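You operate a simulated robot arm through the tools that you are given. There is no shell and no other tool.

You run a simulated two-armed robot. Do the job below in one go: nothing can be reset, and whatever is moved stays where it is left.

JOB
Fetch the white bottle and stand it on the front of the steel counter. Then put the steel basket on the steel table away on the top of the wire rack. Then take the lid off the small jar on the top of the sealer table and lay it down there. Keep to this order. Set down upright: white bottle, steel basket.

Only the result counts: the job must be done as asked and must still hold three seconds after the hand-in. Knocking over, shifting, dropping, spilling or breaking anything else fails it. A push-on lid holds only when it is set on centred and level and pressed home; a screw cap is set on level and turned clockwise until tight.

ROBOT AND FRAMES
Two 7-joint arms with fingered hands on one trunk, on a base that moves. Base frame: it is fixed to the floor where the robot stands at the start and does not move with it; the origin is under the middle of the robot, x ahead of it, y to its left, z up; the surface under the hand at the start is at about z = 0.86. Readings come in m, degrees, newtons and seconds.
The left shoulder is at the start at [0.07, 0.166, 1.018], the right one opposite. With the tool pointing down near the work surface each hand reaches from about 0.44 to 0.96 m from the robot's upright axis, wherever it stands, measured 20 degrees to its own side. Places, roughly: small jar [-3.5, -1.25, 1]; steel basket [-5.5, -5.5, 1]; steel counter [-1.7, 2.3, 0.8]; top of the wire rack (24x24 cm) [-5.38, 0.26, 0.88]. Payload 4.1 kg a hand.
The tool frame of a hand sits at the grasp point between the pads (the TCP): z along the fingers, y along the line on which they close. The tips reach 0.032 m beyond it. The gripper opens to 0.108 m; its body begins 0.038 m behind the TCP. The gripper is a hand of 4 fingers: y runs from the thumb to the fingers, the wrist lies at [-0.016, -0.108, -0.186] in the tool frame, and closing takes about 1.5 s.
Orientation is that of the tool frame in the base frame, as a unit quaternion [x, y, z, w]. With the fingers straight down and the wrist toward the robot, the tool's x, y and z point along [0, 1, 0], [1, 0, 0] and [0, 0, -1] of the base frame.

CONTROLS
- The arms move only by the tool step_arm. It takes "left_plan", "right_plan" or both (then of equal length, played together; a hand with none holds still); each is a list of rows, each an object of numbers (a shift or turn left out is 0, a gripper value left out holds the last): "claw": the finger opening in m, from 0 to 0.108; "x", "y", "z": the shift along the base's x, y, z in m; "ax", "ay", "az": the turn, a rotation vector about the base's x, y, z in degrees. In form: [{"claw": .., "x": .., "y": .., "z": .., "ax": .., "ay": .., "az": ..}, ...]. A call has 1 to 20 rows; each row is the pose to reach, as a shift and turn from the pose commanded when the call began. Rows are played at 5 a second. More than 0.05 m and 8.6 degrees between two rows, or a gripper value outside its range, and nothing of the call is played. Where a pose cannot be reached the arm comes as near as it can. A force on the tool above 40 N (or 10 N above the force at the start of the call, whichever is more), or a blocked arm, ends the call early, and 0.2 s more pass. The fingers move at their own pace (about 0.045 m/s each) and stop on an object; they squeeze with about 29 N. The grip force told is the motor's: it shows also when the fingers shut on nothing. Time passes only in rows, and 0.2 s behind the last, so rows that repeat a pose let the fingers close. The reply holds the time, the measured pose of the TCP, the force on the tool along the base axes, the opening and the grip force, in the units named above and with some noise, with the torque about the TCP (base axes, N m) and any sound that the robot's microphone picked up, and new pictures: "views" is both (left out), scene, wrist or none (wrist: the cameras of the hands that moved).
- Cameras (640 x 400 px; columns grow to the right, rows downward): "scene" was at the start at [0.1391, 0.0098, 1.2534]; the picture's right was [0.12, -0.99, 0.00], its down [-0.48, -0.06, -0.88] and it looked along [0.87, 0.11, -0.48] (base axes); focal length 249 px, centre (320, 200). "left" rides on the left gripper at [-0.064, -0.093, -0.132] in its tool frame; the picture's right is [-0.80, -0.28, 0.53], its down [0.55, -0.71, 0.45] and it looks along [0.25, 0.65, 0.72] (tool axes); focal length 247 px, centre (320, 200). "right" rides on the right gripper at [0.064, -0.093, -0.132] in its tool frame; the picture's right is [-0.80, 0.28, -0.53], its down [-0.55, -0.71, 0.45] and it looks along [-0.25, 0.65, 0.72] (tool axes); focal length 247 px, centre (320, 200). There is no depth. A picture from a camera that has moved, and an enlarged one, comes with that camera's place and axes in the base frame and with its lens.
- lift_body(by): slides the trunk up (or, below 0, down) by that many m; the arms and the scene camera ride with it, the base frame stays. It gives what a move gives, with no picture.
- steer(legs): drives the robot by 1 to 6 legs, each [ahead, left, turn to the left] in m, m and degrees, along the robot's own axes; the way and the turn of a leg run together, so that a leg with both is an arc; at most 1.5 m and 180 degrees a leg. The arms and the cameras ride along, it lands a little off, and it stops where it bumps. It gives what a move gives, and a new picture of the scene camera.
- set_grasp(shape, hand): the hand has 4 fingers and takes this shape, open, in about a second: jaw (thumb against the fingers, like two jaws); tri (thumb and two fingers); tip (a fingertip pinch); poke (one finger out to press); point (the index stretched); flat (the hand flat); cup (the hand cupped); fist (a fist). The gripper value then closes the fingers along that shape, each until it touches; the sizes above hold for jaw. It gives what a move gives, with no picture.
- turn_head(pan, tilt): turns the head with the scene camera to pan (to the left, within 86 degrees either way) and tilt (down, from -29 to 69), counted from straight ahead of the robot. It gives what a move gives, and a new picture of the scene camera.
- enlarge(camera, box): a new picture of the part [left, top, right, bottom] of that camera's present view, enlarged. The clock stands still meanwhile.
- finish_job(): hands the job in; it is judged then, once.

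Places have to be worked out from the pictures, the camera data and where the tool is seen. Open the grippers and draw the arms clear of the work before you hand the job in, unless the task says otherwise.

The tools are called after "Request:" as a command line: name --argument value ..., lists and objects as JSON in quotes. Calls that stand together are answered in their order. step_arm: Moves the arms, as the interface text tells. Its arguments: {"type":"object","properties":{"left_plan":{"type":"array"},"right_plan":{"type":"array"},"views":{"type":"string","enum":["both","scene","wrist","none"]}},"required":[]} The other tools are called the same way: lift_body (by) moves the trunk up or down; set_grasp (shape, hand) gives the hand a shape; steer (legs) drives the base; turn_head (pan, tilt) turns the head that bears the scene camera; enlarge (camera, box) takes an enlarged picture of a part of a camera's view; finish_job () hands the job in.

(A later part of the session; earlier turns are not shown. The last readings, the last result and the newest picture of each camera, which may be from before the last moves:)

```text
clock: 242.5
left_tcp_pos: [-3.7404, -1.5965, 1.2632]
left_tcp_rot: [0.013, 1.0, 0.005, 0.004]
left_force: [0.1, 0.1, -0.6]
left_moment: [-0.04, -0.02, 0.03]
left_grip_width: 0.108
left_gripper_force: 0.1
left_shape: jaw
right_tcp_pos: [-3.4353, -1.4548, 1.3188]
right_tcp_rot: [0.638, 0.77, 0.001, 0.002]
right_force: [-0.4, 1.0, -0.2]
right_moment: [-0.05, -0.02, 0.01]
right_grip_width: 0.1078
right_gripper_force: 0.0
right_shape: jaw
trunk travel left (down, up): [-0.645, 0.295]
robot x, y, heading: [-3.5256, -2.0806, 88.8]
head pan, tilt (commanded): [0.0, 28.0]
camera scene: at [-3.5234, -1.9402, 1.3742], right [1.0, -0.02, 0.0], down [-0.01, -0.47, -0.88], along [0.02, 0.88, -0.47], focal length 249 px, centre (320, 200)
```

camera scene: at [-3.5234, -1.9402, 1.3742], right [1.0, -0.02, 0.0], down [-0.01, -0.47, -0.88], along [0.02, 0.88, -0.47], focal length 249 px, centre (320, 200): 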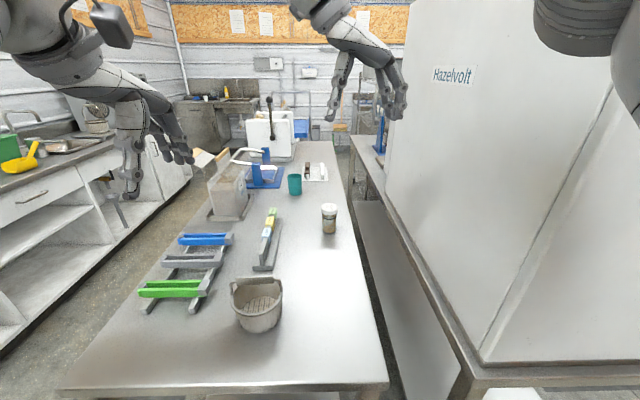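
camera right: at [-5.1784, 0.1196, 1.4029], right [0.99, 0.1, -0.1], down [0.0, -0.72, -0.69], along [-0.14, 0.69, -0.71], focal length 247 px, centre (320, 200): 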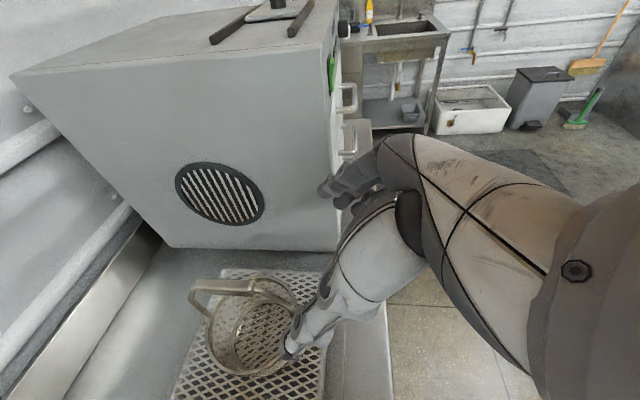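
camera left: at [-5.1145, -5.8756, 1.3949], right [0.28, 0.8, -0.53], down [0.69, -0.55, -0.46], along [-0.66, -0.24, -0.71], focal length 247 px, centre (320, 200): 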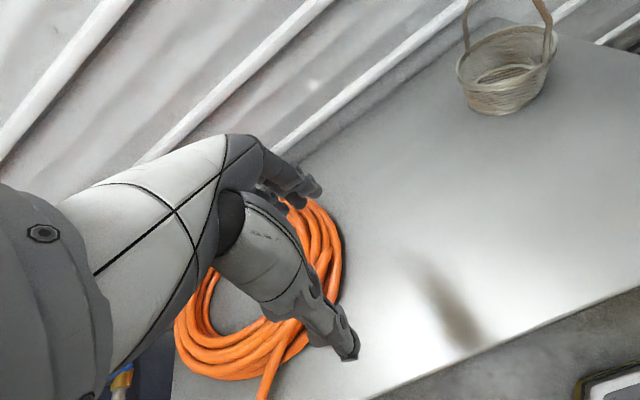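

The base bumped the table's front and stopped at y ≈ −2.08. I'll back off a touch so I'm not leaning on it, and check that nothing on the table moved.

Request:
steer --legs '[[-0.03, 0, 0.5]]'

Request:
enlarge --camera "scene" --box '[280, 170, 380, 260]'

Request:
enlarge --camera "scene" --box '[130, 130, 390, 350]'

```text
clock: 243.4
left_tcp_pos: [-3.7427, -1.6278, 1.2611]
left_tcp_rot: [0.008, 1.0, 0.005, 0.002]
left_force: [0.1, 1.0, 0.4]
left_moment: [-0.07, 0.03, 0.0]
left_grip_width: 0.1077
left_gripper_force: 0.0
left_shape: jaw
right_tcp_pos: [-3.4389, -1.4831, 1.3176]
right_tcp_rot: [0.635, 0.772, 0.001, 0.001]
right_force: [-0.6, 0.8, -0.3]
right_moment: [-0.05, -0.01, -0.02]
right_grip_width: 0.1079
right_gripper_force: 0.1
right_shape: jaw
trunk travel left (down, up): [-0.645, 0.295]
robot x, y, heading: [-3.5248, -2.1149, 89.2]
head pan, tilt (commanded): [0.0, 28.0]
camera scene: at [-3.5228, -1.9693, 1.3741], right [1.0, -0.01, 0.0], down [-0.01, -0.47, -0.88], along [0.01, 0.88, -0.47], focal length 249 px, centre (320, 200)
```

scene: 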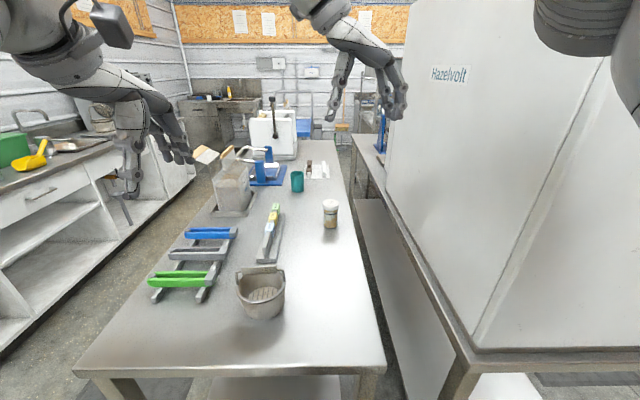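

```text
4.44 times, centred on (330, 215) of scene
camera zoom: at [-3.5228, -1.9693, 1.3741], right [1.0, -0.01, 0.0], down [-0.01, -0.47, -0.88], along [0.01, 0.88, -0.47], focal length 1106 px, centre (276, 133)
```

zoom: 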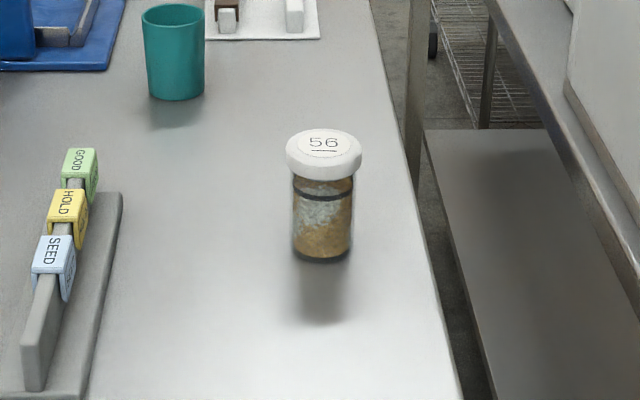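

```text
1.82 times, centred on (260, 240) of scene
camera zoom: at [-3.5228, -1.9693, 1.3741], right [1.0, -0.01, 0.0], down [-0.01, -0.47, -0.88], along [0.01, 0.88, -0.47], focal length 452 px, centre (429, 127)
```

zoom: 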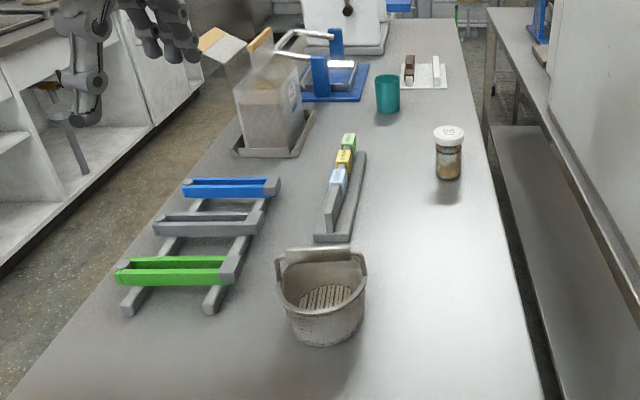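

Nothing on the table has moved. The bump was probably my right elbow against the tall hood on the neighbouring table, so I'll shift left, away from it, and then ease forward.

Request:
steer --legs '[[0, 0.2, 0.5]]'

Request:
turn_head --pan -60 --tilt 30

```text
clock: 245.0
left_tcp_pos: [-3.9501, -1.6321, 1.2636]
left_tcp_rot: [0.004, 1.0, 0.007, 0.003]
left_force: [-0.4, -0.3, 0.0]
left_moment: [-0.03, -0.01, 0.0]
left_grip_width: 0.1076
left_gripper_force: 0.0
left_shape: jaw
right_tcp_pos: [-3.6474, -1.4847, 1.3213]
right_tcp_rot: [0.631, 0.776, 0.002, 0.001]
right_force: [0.1, -0.2, -0.3]
right_moment: [0.02, -0.01, -0.01]
right_grip_width: 0.1078
right_gripper_force: 0.0
right_shape: jaw
trunk travel left (down, up): [-0.645, 0.295]
robot x, y, heading: [-3.7254, -2.1125, 89.9]
head pan, tilt (commanded): [0.0, 28.0]
camera scene: at [-3.7255, -1.9717, 1.3747], right [1.0, 0.0, 0.0], down [0.0, -0.47, -0.88], along [0.0, 0.88, -0.47], focal length 249 px, centre (320, 200)
```

scene: 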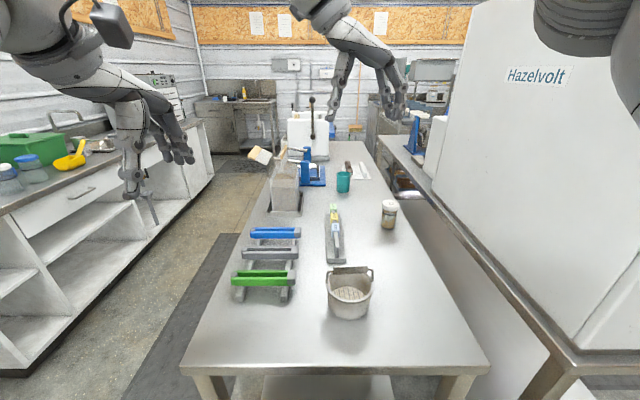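

```text
clock: 246.3
left_tcp_pos: [-3.9494, -1.6321, 1.2627]
left_tcp_rot: [0.004, 1.0, 0.007, 0.003]
left_force: [-0.6, 0.4, -0.1]
left_moment: [-0.02, 0.01, -0.01]
left_grip_width: 0.108
left_gripper_force: 0.0
left_shape: jaw
right_tcp_pos: [-3.6467, -1.4847, 1.3206]
right_tcp_rot: [0.631, 0.776, 0.003, 0.001]
right_force: [-0.7, 0.6, 0.1]
right_moment: [0.02, 0.01, 0.0]
right_grip_width: 0.1081
right_gripper_force: 0.0
right_shape: jaw
trunk travel left (down, up): [-0.645, 0.295]
robot x, y, heading: [-3.7223, -2.11, 89.8]
head pan, tilt (commanded): [-60.0, 30.0]
camera scene: at [-3.6481, -2.0181, 1.3716], right [0.5, -0.87, 0.0], down [-0.43, -0.25, -0.87], along [0.75, 0.43, -0.5], focal length 249 px, centre (320, 200)
```

scene: 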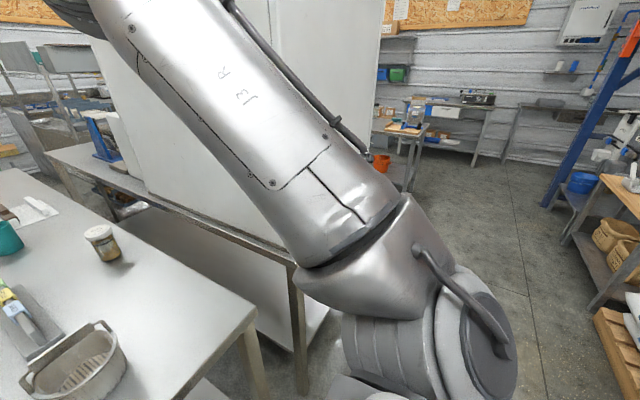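

The jar triangulates to about [-3.475, -1.19], with the table at z ≈ 0.845 and the lid top at ≈ 0.946. I'll ease forward, lower the trunk for better reach, and turn the right hand back to the straight-ahead orientation.

Request:
steer --legs '[[0.08, 0, 0]]'

Request:
lift_body --by -0.1

Request:
step_arm --right_plan '[{"az": 8}, {"az": 16}, {"az": 24}, {"az": 32}, {"az": 40}, {"az": 48}, {"az": 56}, {"az": 64}, {"az": 72}, {"az": 78}, {"az": 78}]' --views "both"

```text
clock: 247.3
left_tcp_pos: [-3.9496, -1.5546, 1.2634]
left_tcp_rot: [0.003, 1.0, 0.007, 0.002]
left_force: [0.2, 0.4, -0.5]
left_moment: [0.02, -0.03, 0.0]
left_grip_width: 0.1079
left_gripper_force: 0.1
left_shape: jaw
right_tcp_pos: [-3.6463, -1.4062, 1.3188]
right_tcp_rot: [0.631, 0.776, 0.003, 0.002]
right_force: [0.4, 1.0, -0.6]
right_moment: [0.01, 0.0, 0.0]
right_grip_width: 0.1078
right_gripper_force: 0.2
right_shape: jaw
trunk travel left (down, up): [-0.645, 0.295]
robot x, y, heading: [-3.7222, -2.0341, 89.8]
head pan, tilt (commanded): [-60.0, 30.0]
camera scene: at [-3.6478, -1.9399, 1.3717], right [0.5, -0.87, 0.0], down [-0.43, -0.25, -0.87], along [0.75, 0.43, -0.5], focal length 249 px, centre (320, 200)
```

scene: 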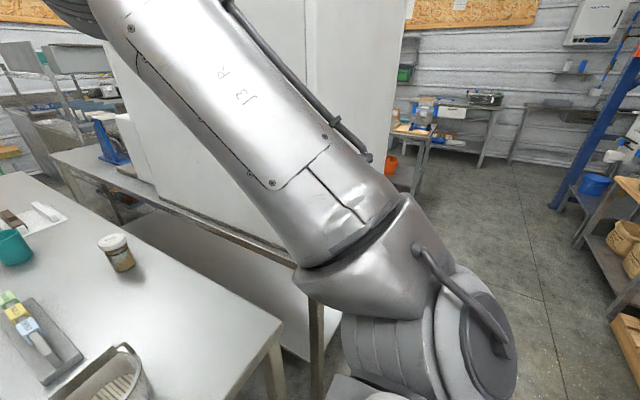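

```text
clock: 248.6
left_tcp_pos: [-3.9496, -1.5553, 1.1641]
left_tcp_rot: [0.003, 1.0, 0.007, 0.003]
left_force: [0.6, 0.6, -0.2]
left_moment: [-0.01, 0.02, -0.02]
left_grip_width: 0.1077
left_gripper_force: 0.1
left_shape: jaw
right_tcp_pos: [-3.6471, -1.4058, 1.22]
right_tcp_rot: [0.631, 0.776, 0.002, 0.0]
right_force: [0.1, 0.2, -0.2]
right_moment: [0.02, -0.01, -0.01]
right_grip_width: 0.1076
right_gripper_force: 0.1
right_shape: jaw
trunk travel left (down, up): [-0.545, 0.395]
robot x, y, heading: [-3.7261, -2.0291, 89.7]
head pan, tilt (commanded): [-60.0, 30.0]
```

```text
clock: 251.0
left_tcp_pos: [-3.9489, -1.5548, 1.1635]
left_tcp_rot: [0.004, 1.0, 0.007, 0.003]
left_force: [-0.2, 1.1, 0.9]
left_moment: [0.01, -0.01, 0.01]
left_grip_width: 0.1076
left_gripper_force: 0.1
left_shape: jaw
right_tcp_pos: [-3.6465, -1.4077, 1.2196]
right_tcp_rot: [0.0, 1.0, 0.002, -0.001]
right_force: [-0.1, -0.3, -1.0]
right_moment: [-0.03, 0.01, -0.02]
right_grip_width: 0.1074
right_gripper_force: 0.0
right_shape: jaw
trunk travel left (down, up): [-0.545, 0.395]
robot x, y, heading: [-3.7225, -2.0313, 90.1]
head pan, tilt (commanded): [-60.0, 30.0]
camera scene: at [-3.648, -1.9396, 1.2716], right [0.5, -0.87, 0.0], down [-0.43, -0.25, -0.87], along [0.75, 0.43, -0.5], focal length 249 px, centre (320, 200)
camera right: at [-3.7115, -1.4993, 1.3522], right [0.8, 0.28, 0.53], down [0.55, -0.71, -0.45], along [0.25, 0.65, -0.72], focal length 247 px, centre (320, 200)
```

scene: 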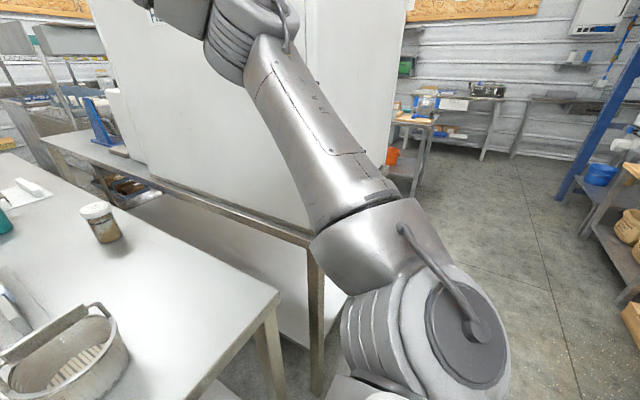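
right: 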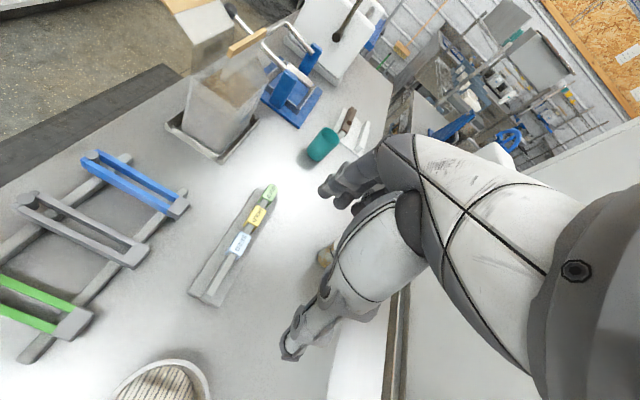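

The right elbow is close to the hood, but extending the arm will pull it inward. I'll reach forward first and then to the right, stopping above the jar to look with the wrist camera.

Request:
step_arm --right_plan '[{"claw": 0.108, "y": 0.035, "z": -0.01}, {"y": 0.07, "z": -0.025}, {"y": 0.105, "z": -0.04}, {"y": 0.14, "z": -0.055}, {"y": 0.155, "x": 0.035, "z": -0.07}, {"y": 0.165, "x": 0.07, "z": -0.085}, {"y": 0.18, "x": 0.105, "z": -0.1}, {"y": 0.2, "x": 0.14, "z": -0.11}, {"y": 0.215, "x": 0.17, "z": -0.115}, {"y": 0.215, "x": 0.17, "z": -0.115}]' --views "both"

Request:
turn_head --pan -15 --tilt 25

```text
clock: 253.2
left_tcp_pos: [-3.9496, -1.5545, 1.1638]
left_tcp_rot: [0.004, 1.0, 0.007, 0.003]
left_force: [0.1, -0.1, -0.2]
left_moment: [0.01, 0.0, -0.01]
left_grip_width: 0.108
left_gripper_force: 0.1
left_shape: jaw
right_tcp_pos: [-3.4786, -1.1914, 1.1049]
right_tcp_rot: [0.001, 1.0, 0.001, -0.001]
right_force: [-0.6, -0.2, -0.5]
right_moment: [0.02, -0.04, 0.02]
right_grip_width: 0.1081
right_gripper_force: 0.2
right_shape: jaw
trunk travel left (down, up): [-0.545, 0.395]
robot x, y, heading: [-3.7256, -2.0336, 90.0]
head pan, tilt (commanded): [-60.0, 30.0]
camera scene: at [-3.648, -1.9397, 1.2716], right [0.5, -0.87, 0.0], down [-0.43, -0.25, -0.87], along [0.75, 0.43, -0.5], focal length 249 px, centre (320, 200)
camera right: at [-3.5425, -1.2845, 1.2368], right [0.8, 0.28, 0.53], down [0.55, -0.71, -0.45], along [0.25, 0.65, -0.72], focal length 247 px, centre (320, 200)
```

scene: 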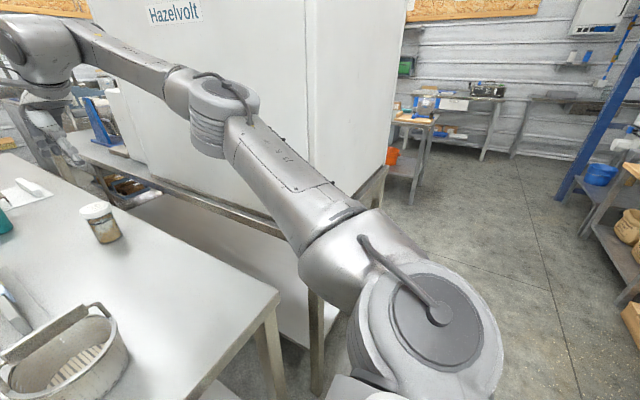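
right: 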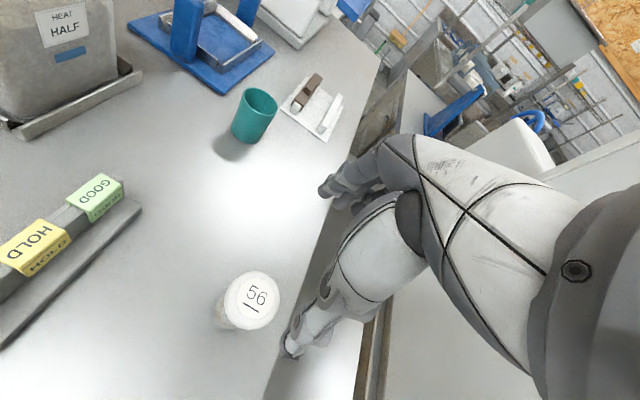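

```text
clock: 254.4
left_tcp_pos: [-3.9498, -1.5542, 1.1622]
left_tcp_rot: [0.003, 1.0, 0.006, 0.002]
left_force: [0.8, -0.3, -0.1]
left_moment: [0.0, 0.01, 0.01]
left_grip_width: 0.108
left_gripper_force: 0.1
left_shape: jaw
right_tcp_pos: [-3.4787, -1.1914, 1.104]
right_tcp_rot: [0.001, 1.0, 0.001, -0.001]
right_force: [0.2, 0.6, -0.3]
right_moment: [0.01, -0.01, 0.03]
right_grip_width: 0.1079
right_gripper_force: 0.0
right_shape: jaw
trunk travel left (down, up): [-0.545, 0.395]
robot x, y, heading: [-3.7274, -2.036, 89.7]
head pan, tilt (commanded): [-15.0, 25.0]
camera scene: at [-3.7019, -1.8955, 1.2795], right [0.97, -0.26, 0.0], down [-0.11, -0.41, -0.91], along [0.24, 0.87, -0.42], focal length 249 px, centre (320, 200)
```

scene: 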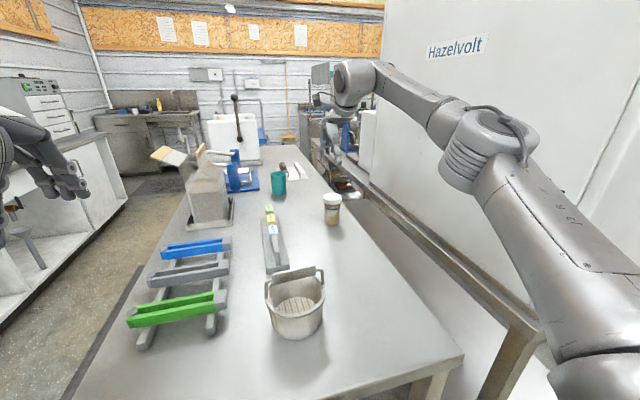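

The wrist camera puts the lid centre at about [-3.472, -1.206]. I'll enlarge both views to check the lid's size and type.

Request:
enlarge --camera "scene" --box '[295, 170, 375, 240]'

Request:
enlarge --camera "right" --box '[190, 240, 330, 370]'

```text
5.71 times, centred on (335, 205) of scene
camera zoom: at [-3.7019, -1.8955, 1.2795], right [0.97, -0.26, 0.0], down [-0.11, -0.41, -0.91], along [0.24, 0.87, -0.42], focal length 1422 px, centre (234, 171)
```

zoom: 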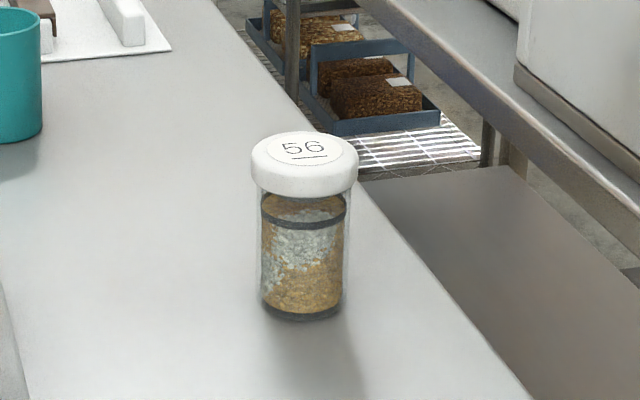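

```text
3.08 times, centred on (260, 305) of right
camera zoom: at [-3.5424, -1.2842, 1.2367], right [0.8, 0.28, 0.53], down [0.55, -0.71, -0.45], along [0.25, 0.65, -0.72], focal length 760 px, centre (505, -123)
```

zoom: 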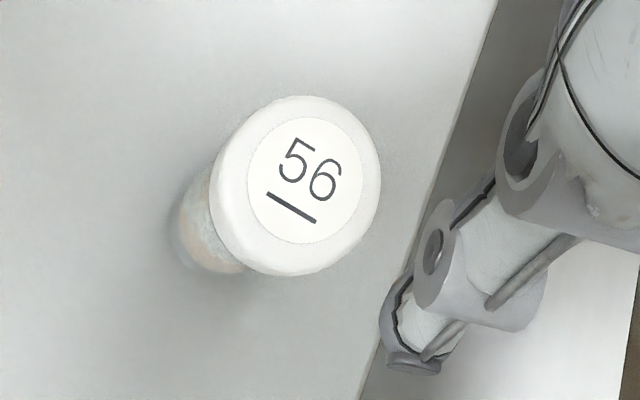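

The lid is smooth and rounded, so it looks like a push-on lid: about 6.2 cm wide, z ≈ 0.935–0.953, centred at [-3.472, -1.206]. I'll centre the right hand over it and lower until the fingertips are just above.

Request:
step_arm --right_plan '[{"claw": 0.108, "x": 0.0067, "y": -0.0146}, {"x": 0.0067, "y": -0.0146, "z": -0.035}, {"x": 0.0067, "y": -0.0146, "z": -0.07}, {"x": 0.0067, "y": -0.0146, "z": -0.1}, {"x": 0.0067, "y": -0.0146, "z": -0.1}]' --views "both"

Request:
enlarge --camera "right" --box '[180, 170, 420, 400]'

Request:
enlarge --camera "scene" --box '[280, 140, 400, 240]'

```text
clock: 255.6
left_tcp_pos: [-3.9513, -1.5545, 1.1635]
left_tcp_rot: [0.003, 1.0, 0.007, 0.003]
left_force: [0.2, -0.7, -0.1]
left_moment: [0.04, 0.01, 0.0]
left_grip_width: 0.108
left_gripper_force: 0.0
left_shape: jaw
right_tcp_pos: [-3.4698, -1.2068, 1.0052]
right_tcp_rot: [0.002, 1.0, 0.002, -0.001]
right_force: [-0.9, -1.0, -1.2]
right_moment: [0.04, -0.01, -0.01]
right_grip_width: 0.1079
right_gripper_force: 0.1
right_shape: jaw
trunk travel left (down, up): [-0.545, 0.395]
robot x, y, heading: [-3.7238, -2.0328, 89.9]
head pan, tilt (commanded): [-15.0, 25.0]
camera scene: at [-3.7024, -1.8958, 1.2795], right [0.97, -0.26, 0.0], down [-0.11, -0.41, -0.91], along [0.24, 0.87, -0.42], focal length 249 px, centre (320, 200)
camera right: at [-3.5341, -1.2988, 1.1364], right [0.8, 0.28, 0.53], down [0.55, -0.71, -0.45], along [0.25, 0.65, -0.72], focal length 247 px, centre (320, 200)
```

scene: 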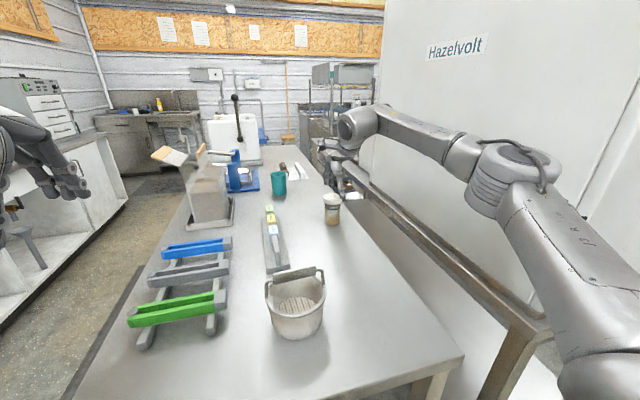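
right: 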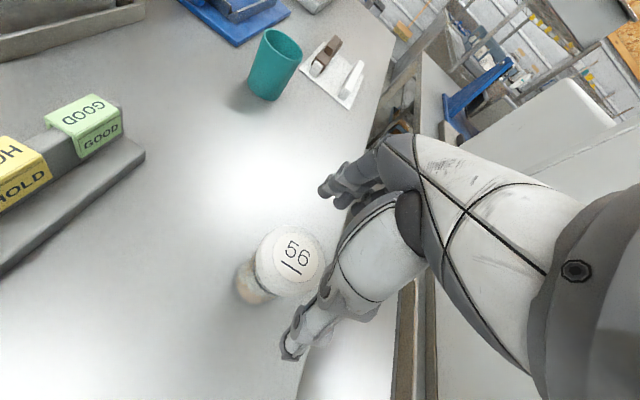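

```text
1.74 times, centred on (300, 285) of right
camera zoom: at [-3.5341, -1.2988, 1.1364], right [0.8, 0.28, 0.53], down [0.55, -0.71, -0.45], along [0.25, 0.65, -0.72], focal length 430 px, centre (355, 52)
```

zoom: 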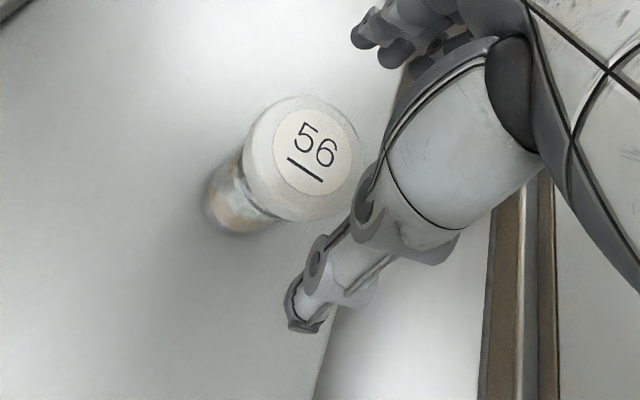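

```text
4.00 times, centred on (340, 190) of scene
camera zoom: at [-3.7024, -1.8958, 1.2795], right [0.97, -0.26, 0.0], down [-0.11, -0.41, -0.91], along [0.24, 0.87, -0.42], focal length 995 px, centre (240, 240)
```

zoom: 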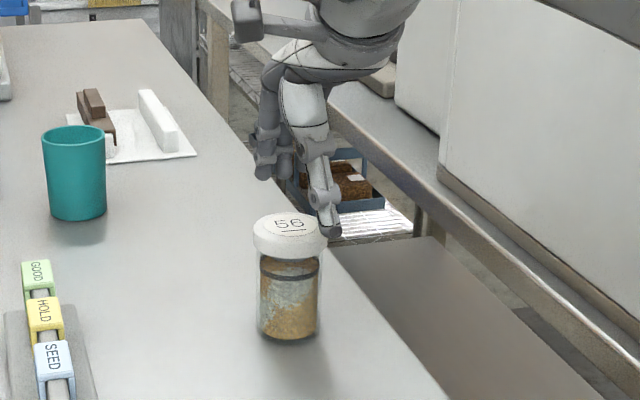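

Perspective aside, both cameras agree that the hand is centred over the lid to within about 4 mm. I'll lower so the fingertips straddle the lid, then close on it.

Request:
step_arm --right_plan '[{"claw": 0.108, "x": -0.003, "y": 0.003, "z": -0.015}, {"x": -0.003, "y": 0.003, "z": -0.03}, {"x": -0.003, "y": 0.003, "z": -0.043}, {"x": -0.003, "y": 0.003, "z": -0.043}]' --views "wrist"

Request:
enlarge --camera "scene" --box '[280, 140, 400, 240]'

```text
clock: 256.6
left_tcp_pos: [-3.9514, -1.554, 1.1633]
left_tcp_rot: [0.004, 1.0, 0.007, 0.002]
left_force: [-0.2, 0.0, 0.3]
left_moment: [-0.02, 0.0, 0.0]
left_grip_width: 0.1075
left_gripper_force: 0.0
left_shape: jaw
right_tcp_pos: [-3.4738, -1.2036, 0.9617]
right_tcp_rot: [0.002, 1.0, 0.002, -0.001]
right_force: [0.7, 0.0, -0.5]
right_moment: [-0.01, 0.0, 0.03]
right_grip_width: 0.1076
right_gripper_force: 0.1
right_shape: jaw
trunk travel left (down, up): [-0.545, 0.395]
robot x, y, heading: [-3.7196, -2.0334, 89.7]
head pan, tilt (commanded): [-15.0, 25.0]
camera right: at [-3.5378, -1.2955, 1.0933], right [0.8, 0.28, 0.53], down [0.55, -0.71, -0.45], along [0.25, 0.65, -0.72], focal length 247 px, centre (320, 200)
```

right: 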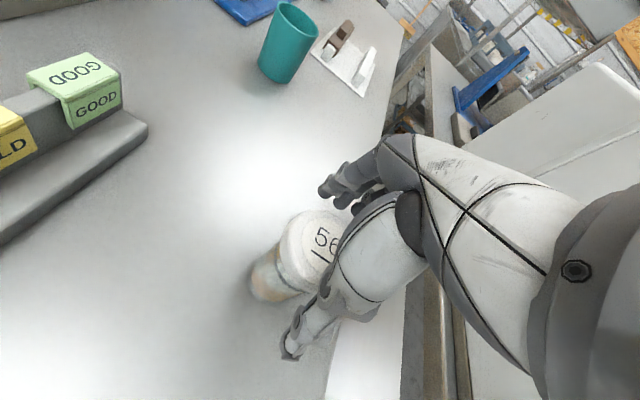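

```text
4.00 times, centred on (340, 190) of scene
camera zoom: at [-3.7021, -1.8957, 1.2795], right [0.97, -0.26, 0.0], down [-0.11, -0.41, -0.91], along [0.24, 0.87, -0.42], focal length 995 px, centre (240, 240)
```

zoom: 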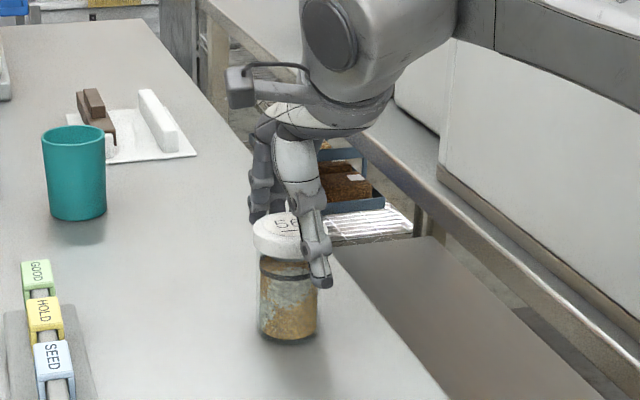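

The thumb is on the near side and the fingers on the far side of the lid. I'll close gently on it.

Request:
step_arm --right_plan '[{"claw": 0.095}, {"claw": 0.085}, {"claw": 0.075}, {"claw": 0.068}, {"claw": 0.062}, {"claw": 0.055}, {"claw": 0.045}, {"claw": 0.03}, {"claw": 0.0}, {"claw": 0.0}, {"claw": 0.0}]' --views "wrist"

Request:
enlarge --camera "scene" --box '[280, 140, 400, 240]'

```text
clock: 259.0
left_tcp_pos: [-3.9496, -1.5549, 1.1635]
left_tcp_rot: [0.004, 1.0, 0.007, 0.003]
left_force: [0.0, -0.2, -1.0]
left_moment: [-0.04, -0.02, 0.0]
left_grip_width: 0.1079
left_gripper_force: 0.2
left_shape: jaw
right_tcp_pos: [-3.4724, -1.2016, 0.9617]
right_tcp_rot: [0.002, 1.0, 0.002, -0.001]
right_force: [0.1, -0.6, -0.6]
right_moment: [-0.02, -0.01, 0.02]
right_grip_width: 0.0501
right_gripper_force: 28.5
right_shape: jaw
trunk travel left (down, up): [-0.545, 0.395]
robot x, y, heading: [-3.7227, -2.0329, 90.0]
head pan, tilt (commanded): [-15.0, 25.0]
camera right: at [-3.5375, -1.295, 1.093], right [0.8, 0.28, 0.53], down [0.55, -0.71, -0.45], along [0.25, 0.65, -0.72], focal length 247 px, centre (320, 200)
```

right: 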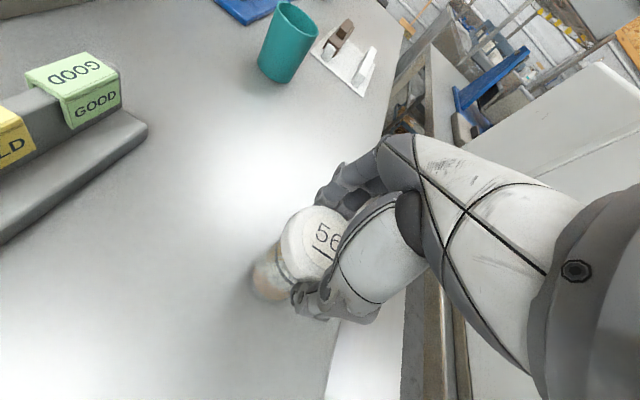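

```text
4.00 times, centred on (340, 190) of scene
camera zoom: at [-3.7019, -1.8951, 1.2794], right [0.97, -0.26, 0.0], down [-0.11, -0.41, -0.91], along [0.24, 0.87, -0.42], focal length 995 px, centre (240, 240)
```

zoom: 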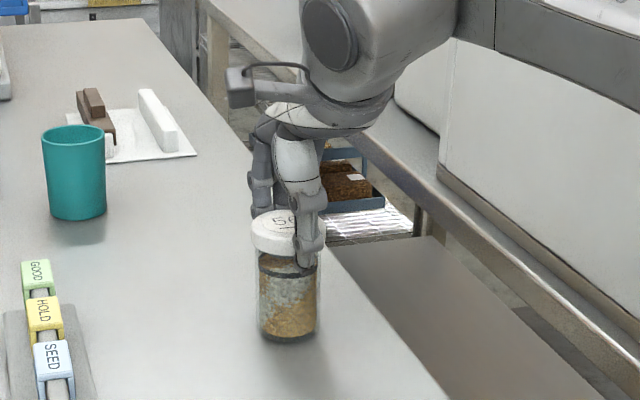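

The lid is gripped firmly (0.050 m, 28.5 N). I'll lift just a few millimetres to see whether the lid comes off or the jar rises with it.

Request:
step_arm --right_plan '[{"z": 0.002}, {"z": 0.004}, {"z": 0.006}, {"z": 0.006}, {"z": 0.006}]' --views "wrist"

Request:
enlarge --camera "scene" --box '[280, 140, 400, 240]'

```text
clock: 260.2
left_tcp_pos: [-3.9499, -1.5544, 1.1637]
left_tcp_rot: [0.003, 1.0, 0.007, 0.002]
left_force: [0.8, 0.2, -1.0]
left_moment: [0.04, -0.02, 0.03]
left_grip_width: 0.1079
left_gripper_force: 0.0
left_shape: jaw
right_tcp_pos: [-3.4736, -1.2019, 0.9675]
right_tcp_rot: [0.002, 1.0, 0.002, 0.0]
right_force: [0.0, -0.3, -2.3]
right_moment: [0.0, -0.03, 0.03]
right_grip_width: 0.05
right_gripper_force: 29.0
right_shape: jaw
trunk travel left (down, up): [-0.545, 0.395]
robot x, y, heading: [-3.7245, -2.0345, 90.1]
head pan, tilt (commanded): [-15.0, 25.0]
camera right: at [-3.5374, -1.2949, 1.0991], right [0.8, 0.28, 0.53], down [0.55, -0.71, -0.45], along [0.25, 0.65, -0.72], focal length 247 px, centre (320, 200)
```

right: 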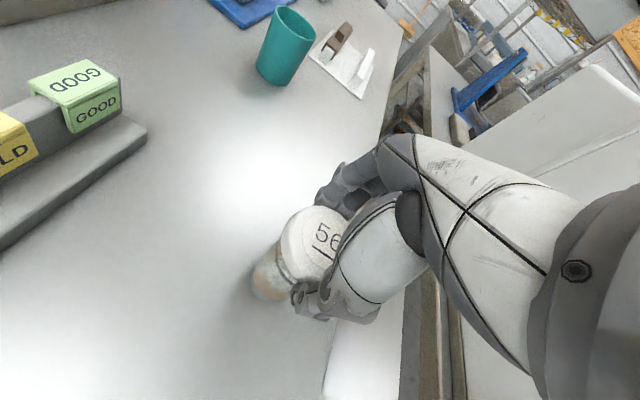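

```text
4.00 times, centred on (340, 190) of scene
camera zoom: at [-3.7019, -1.8951, 1.2794], right [0.97, -0.26, 0.0], down [-0.11, -0.41, -0.91], along [0.24, 0.87, -0.42], focal length 995 px, centre (240, 240)
```

zoom: 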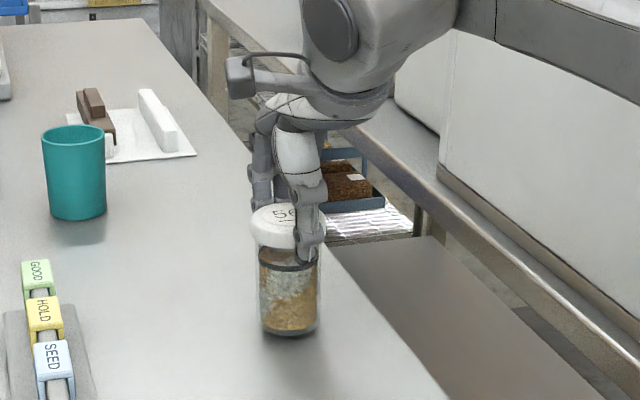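

The jar rises with the lid (about 0.2 kg), so it needs holding with the other hand. I'll lift the jar gently by its lid to about 13 cm, where the left hand can grip the glass with room to spare.

Request:
step_arm --right_plan '[{"z": 0.006}, {"z": 0.014}, {"z": 0.024}, {"z": 0.036}, {"z": 0.048}, {"z": 0.06}, {"z": 0.072}, {"z": 0.084}, {"z": 0.096}, {"z": 0.108}, {"z": 0.118}, {"z": 0.126}, {"z": 0.132}, {"z": 0.132}]' --views "both"

Request:
enlarge --camera "scene" --box '[280, 100, 400, 220]'

```text
clock: 263.2
left_tcp_pos: [-3.95, -1.5545, 1.1635]
left_tcp_rot: [0.004, 1.0, 0.007, 0.003]
left_force: [-0.9, -0.5, -0.2]
left_moment: [-0.01, -0.01, -0.02]
left_grip_width: 0.108
left_gripper_force: 0.0
left_shape: jaw
right_tcp_pos: [-3.4715, -1.2034, 1.1006]
right_tcp_rot: [0.002, 1.0, 0.002, -0.001]
right_force: [-0.4, -0.4, -2.1]
right_moment: [0.03, 0.0, 0.0]
right_grip_width: 0.05
right_gripper_force: 29.6
right_shape: jaw
trunk travel left (down, up): [-0.545, 0.395]
robot x, y, heading: [-3.7247, -2.0362, 90.0]
head pan, tilt (commanded): [-15.0, 25.0]
camera scene: at [-3.7019, -1.895, 1.2794], right [0.97, -0.26, 0.0], down [-0.11, -0.41, -0.91], along [0.24, 0.87, -0.42], focal length 249 px, centre (320, 200)
camera right: at [-3.5373, -1.2948, 1.2312], right [0.8, 0.28, 0.53], down [0.55, -0.71, -0.45], along [0.25, 0.65, -0.72], focal length 247 px, centre (320, 200)
```

scene: 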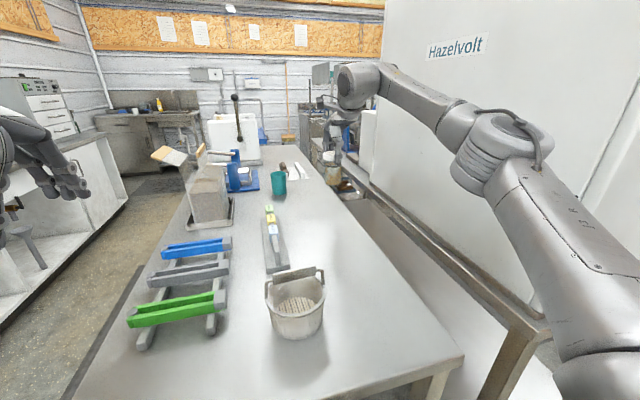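
right: 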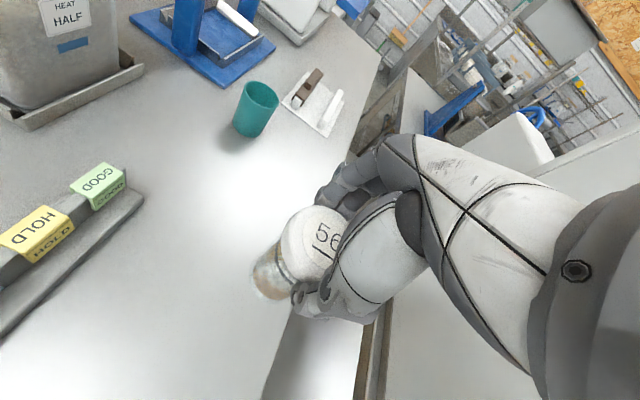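

```text
3.33 times, centred on (340, 160) of scene
camera zoom: at [-3.7019, -1.895, 1.2794], right [0.97, -0.26, 0.0], down [-0.11, -0.41, -0.91], along [0.24, 0.87, -0.42], focal length 829 px, centre (253, 333)
```

zoom: 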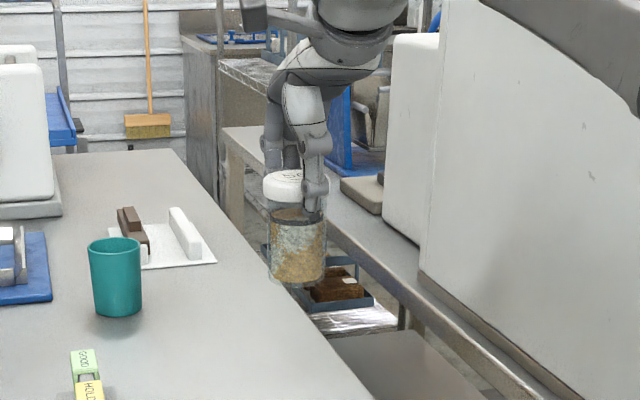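

The jar hangs upright from the lid. I'll bring it slightly toward me into clear space, and meanwhile roll the left hand so its fingers point right.

Request:
step_arm --right_plan '[{"x": -0.006, "y": -0.01}, {"x": -0.014, "y": -0.025}, {"x": -0.024, "y": -0.043}, {"x": -0.034, "y": -0.061}, {"x": -0.043, "y": -0.077}, {"x": -0.048, "y": -0.087}, {"x": -0.048, "y": -0.087}, {"x": -0.048, "y": -0.087}, {"x": -0.048, "y": -0.087}, {"x": -0.048, "y": -0.087}, {"x": -0.048, "y": -0.087}, {"x": -0.048, "y": -0.087}]' --left_plan '[{"ay": -8.2}, {"ay": -16.4}, {"ay": -24.6}, {"ay": -32.8}, {"ay": -41}, {"ay": -49.2}, {"ay": -57.4}, {"ay": -65.6}, {"ay": -73.8}, {"ay": -82}, {"ay": -90}, {"ay": -90}]' --views "both"

```text
clock: 265.8
left_tcp_pos: [-3.9489, -1.5549, 1.1639]
left_tcp_rot: [-0.002, 0.705, 0.007, 0.709]
left_force: [-1.1, 0.3, 0.3]
left_moment: [0.01, 0.0, -0.02]
left_grip_width: 0.1075
left_gripper_force: 0.1
left_shape: jaw
right_tcp_pos: [-3.5222, -1.2894, 1.0981]
right_tcp_rot: [0.002, 1.0, 0.002, -0.001]
right_force: [0.2, 0.3, -2.3]
right_moment: [0.02, -0.03, 0.04]
right_grip_width: 0.0503
right_gripper_force: 29.1
right_shape: jaw
trunk travel left (down, up): [-0.545, 0.395]
robot x, y, heading: [-3.7225, -2.0339, 90.0]
head pan, tilt (commanded): [-15.0, 25.0]
camera scene: at [-3.7017, -1.8954, 1.2795], right [0.97, -0.26, 0.0], down [-0.11, -0.41, -0.91], along [0.24, 0.87, -0.42], focal length 249 px, centre (320, 200)
camera right: at [-3.5859, -1.382, 1.2305], right [0.8, 0.28, 0.53], down [0.55, -0.71, -0.45], along [0.25, 0.65, -0.72], focal length 247 px, centre (320, 200)
camera left: at [-4.0805, -1.6494, 1.2266], right [0.53, -0.28, 0.8], down [0.46, -0.7, -0.55], along [0.71, 0.66, -0.24], focal length 247 px, centre (320, 200)
```

scene: 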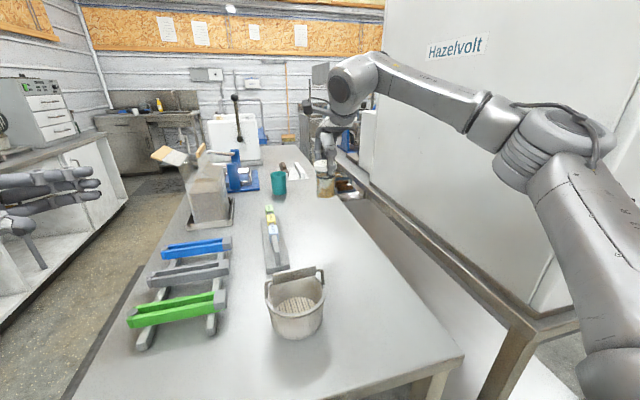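
right: 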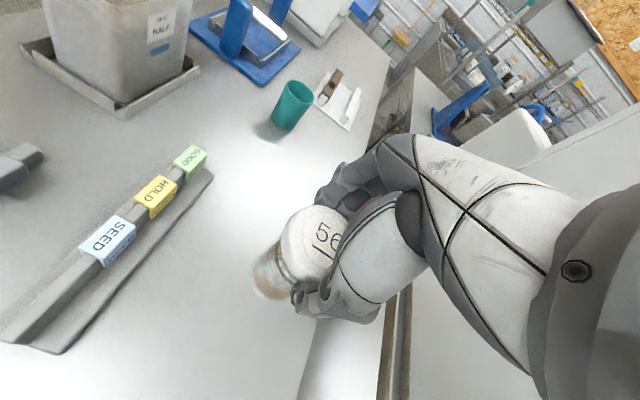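
left: 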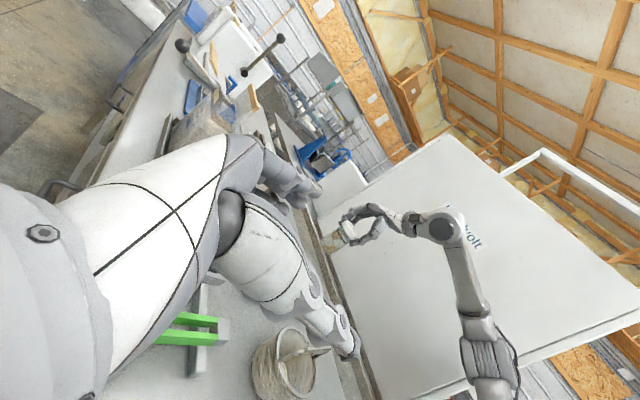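

The left hand now points right and its camera sees the jar in the right hand. I'll enlarge the views to judge the clearance between the two hands.

Request:
enlarge --camera "left" --box '[280, 160, 480, 290]'

Request:
enlarge --camera "scene" --box '[270, 100, 400, 220]'

Request:
enlarge --camera "scene" --box '[0, 130, 140, 260]'

```text
3.08 times, centred on (380, 225) of left
camera zoom: at [-4.0805, -1.6494, 1.2266], right [0.53, -0.28, 0.8], down [0.46, -0.7, -0.55], along [0.71, 0.66, -0.24], focal length 760 px, centre (135, 123)
```

zoom: 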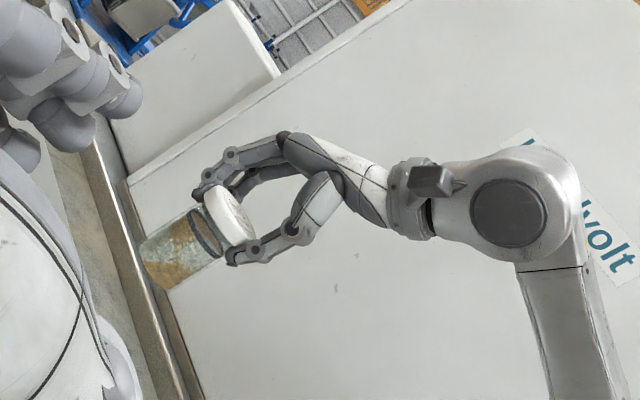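

```text
3.33 times, centred on (335, 160) of scene
camera zoom: at [-3.7017, -1.8954, 1.2795], right [0.97, -0.26, 0.0], down [-0.11, -0.41, -0.91], along [0.24, 0.87, -0.42], focal length 829 px, centre (270, 333)
```

zoom: 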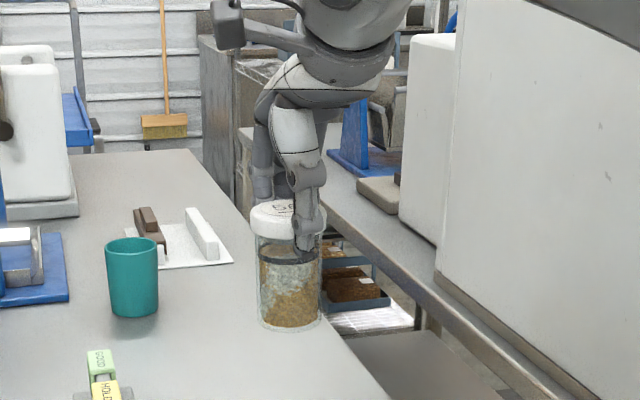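

```text
3.08 times, centred on (70, 195) of scene
camera zoom: at [-3.7017, -1.8954, 1.2795], right [0.97, -0.26, 0.0], down [-0.11, -0.41, -0.91], along [0.24, 0.87, -0.42], focal length 766 px, centre (1089, 215)
```

zoom: 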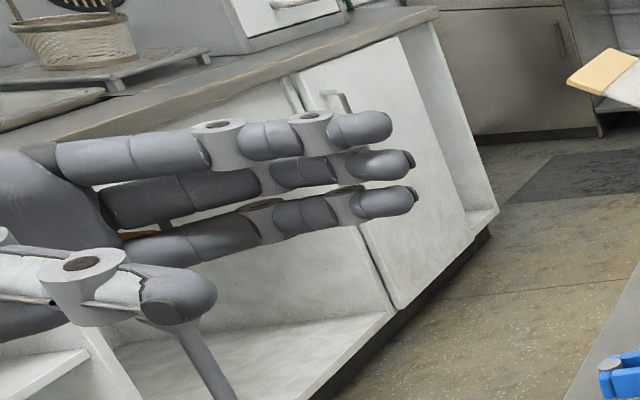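

The lid is held by the fingertips with the whole glass body exposed below. I'll bring the left hand beside the jar, just short of it, at z ≈ 1.017.

Request:
step_arm --left_plan '[{"claw": 0.108, "x": 0.025, "y": 0.04}, {"x": 0.05, "y": 0.082}, {"x": 0.075, "y": 0.124}, {"x": 0.1, "y": 0.166}, {"x": 0.12, "y": 0.21}, {"x": 0.14, "y": 0.255}, {"x": 0.165, "y": 0.265, "z": -0.035}, {"x": 0.19, "y": 0.265, "z": -0.075}, {"x": 0.215, "y": 0.265, "z": -0.115}, {"x": 0.24, "y": 0.265, "z": -0.147}, {"x": 0.28, "y": 0.265, "z": -0.147}, {"x": 0.315, "y": 0.265, "z": -0.147}, {"x": 0.315, "y": 0.265, "z": -0.147}]' --views "both"

Request:
enlarge --camera "left" --box '[240, 120, 480, 400]'

Request:
enlarge --camera "scene" --box '[200, 100, 400, 260]'

```text
clock: 268.8
left_tcp_pos: [-3.839, -1.2325, 1.0286]
left_tcp_rot: [-0.073, 0.7, 0.092, 0.705]
left_force: [-0.1, -0.1, 0.2]
left_moment: [-0.01, -0.04, -0.04]
left_grip_width: 0.108
left_gripper_force: 0.0
left_shape: jaw
right_tcp_pos: [-3.7134, -1.2139, 1.1011]
right_tcp_rot: [-0.099, 0.995, 0.005, 0.001]
right_force: [-0.9, 0.2, -2.3]
right_moment: [0.0, 0.01, -0.01]
right_grip_width: 0.0497
right_gripper_force: 29.3
right_shape: jaw
trunk travel left (down, up): [-0.545, 0.395]
robot x, y, heading: [-3.7607, -1.9781, 101.3]
head pan, tilt (commanded): [-15.0, 25.0]
stopped in row 13 (left hand): the arm was blocked; the commanded pose is now the measured one
camera scene: at [-3.7707, -1.8451, 1.2783], right [1.0, -0.06, 0.0], down [-0.02, -0.42, -0.91], along [0.06, 0.91, -0.42], focal length 249 px, centre (320, 200)
camera left: at [-3.9452, -1.3551, 1.0892], right [0.58, -0.18, 0.8], down [0.6, -0.57, -0.56], along [0.55, 0.8, -0.22], focal length 247 px, centre (320, 200)
```

scene: 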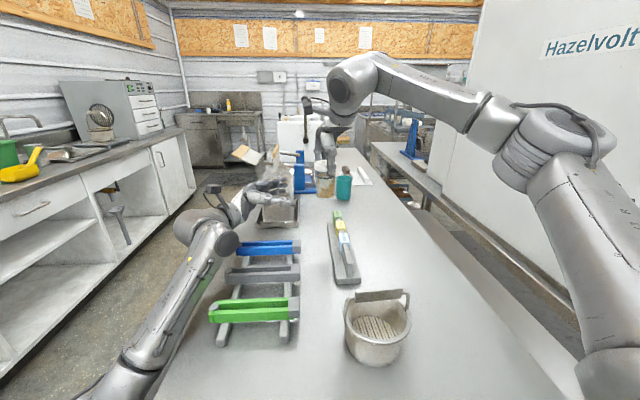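
left: 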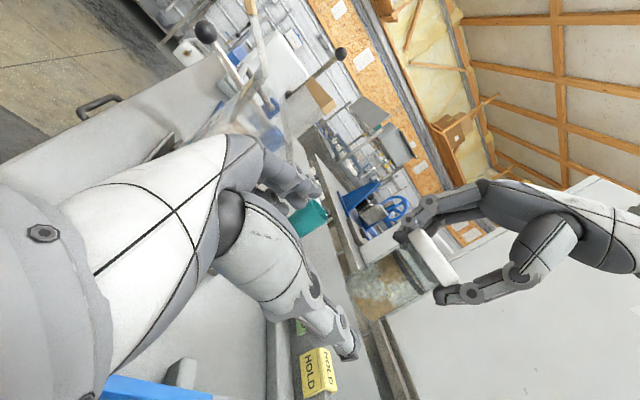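

```text
1.43 times, centred on (360, 260) of left
camera zoom: at [-3.9452, -1.3551, 1.0892], right [0.58, -0.18, 0.8], down [0.6, -0.57, -0.56], along [0.55, 0.8, -0.22], focal length 353 px, centre (263, 114)
```

zoom: 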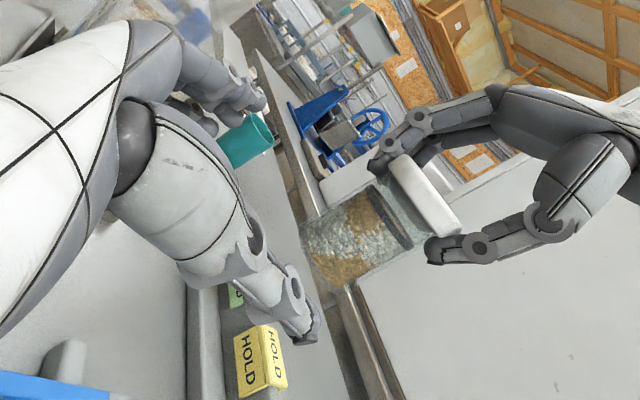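

```text
2.50 times, centred on (300, 180) of scene
camera zoom: at [-3.7707, -1.8451, 1.2783], right [1.0, -0.06, 0.0], down [-0.02, -0.42, -0.91], along [0.06, 0.91, -0.42], focal length 622 px, centre (370, 250)
```

zoom: 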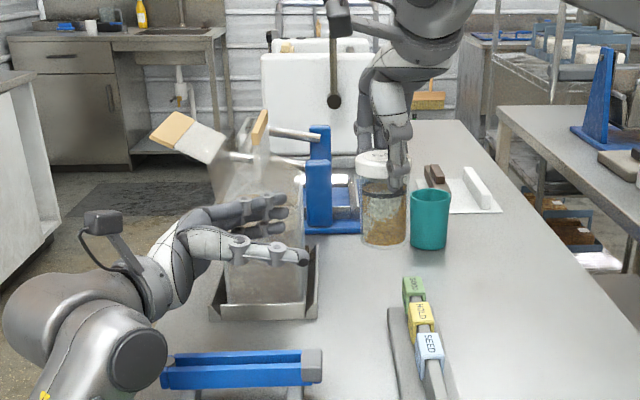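

The left arm was blocked and the base got pushed round to heading 101°, probably because the left elbow dropped against the table edge. The jar is still held, so I'll look to the left before moving anything.

Request:
turn_head --pan 35 --tilt 45

```text
clock: 269.9
left_tcp_pos: [-3.8366, -1.232, 1.027]
left_tcp_rot: [-0.072, 0.699, 0.088, 0.706]
left_force: [0.4, -0.8, 0.5]
left_moment: [-0.01, 0.0, -0.01]
left_grip_width: 0.1077
left_gripper_force: 0.0
left_shape: jaw
right_tcp_pos: [-3.7159, -1.2144, 1.1063]
right_tcp_rot: [-0.097, 0.995, 0.007, 0.002]
right_force: [1.0, 0.2, -1.9]
right_moment: [0.01, -0.01, 0.02]
right_grip_width: 0.0496
right_gripper_force: 28.4
right_shape: jaw
trunk travel left (down, up): [-0.545, 0.395]
robot x, y, heading: [-3.7574, -1.9741, 101.1]
head pan, tilt (commanded): [35.0, 45.0]
camera scene: at [-3.8386, -1.881, 1.2495], right [0.69, 0.72, 0.01], down [0.52, -0.48, -0.71], along [-0.5, 0.5, -0.71], focal length 249 px, centre (320, 200)
```

scene: 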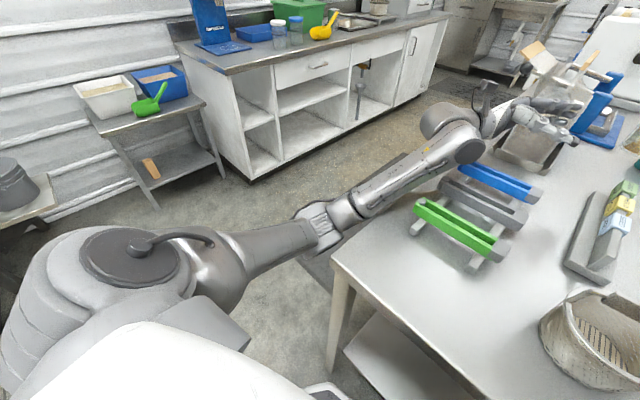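

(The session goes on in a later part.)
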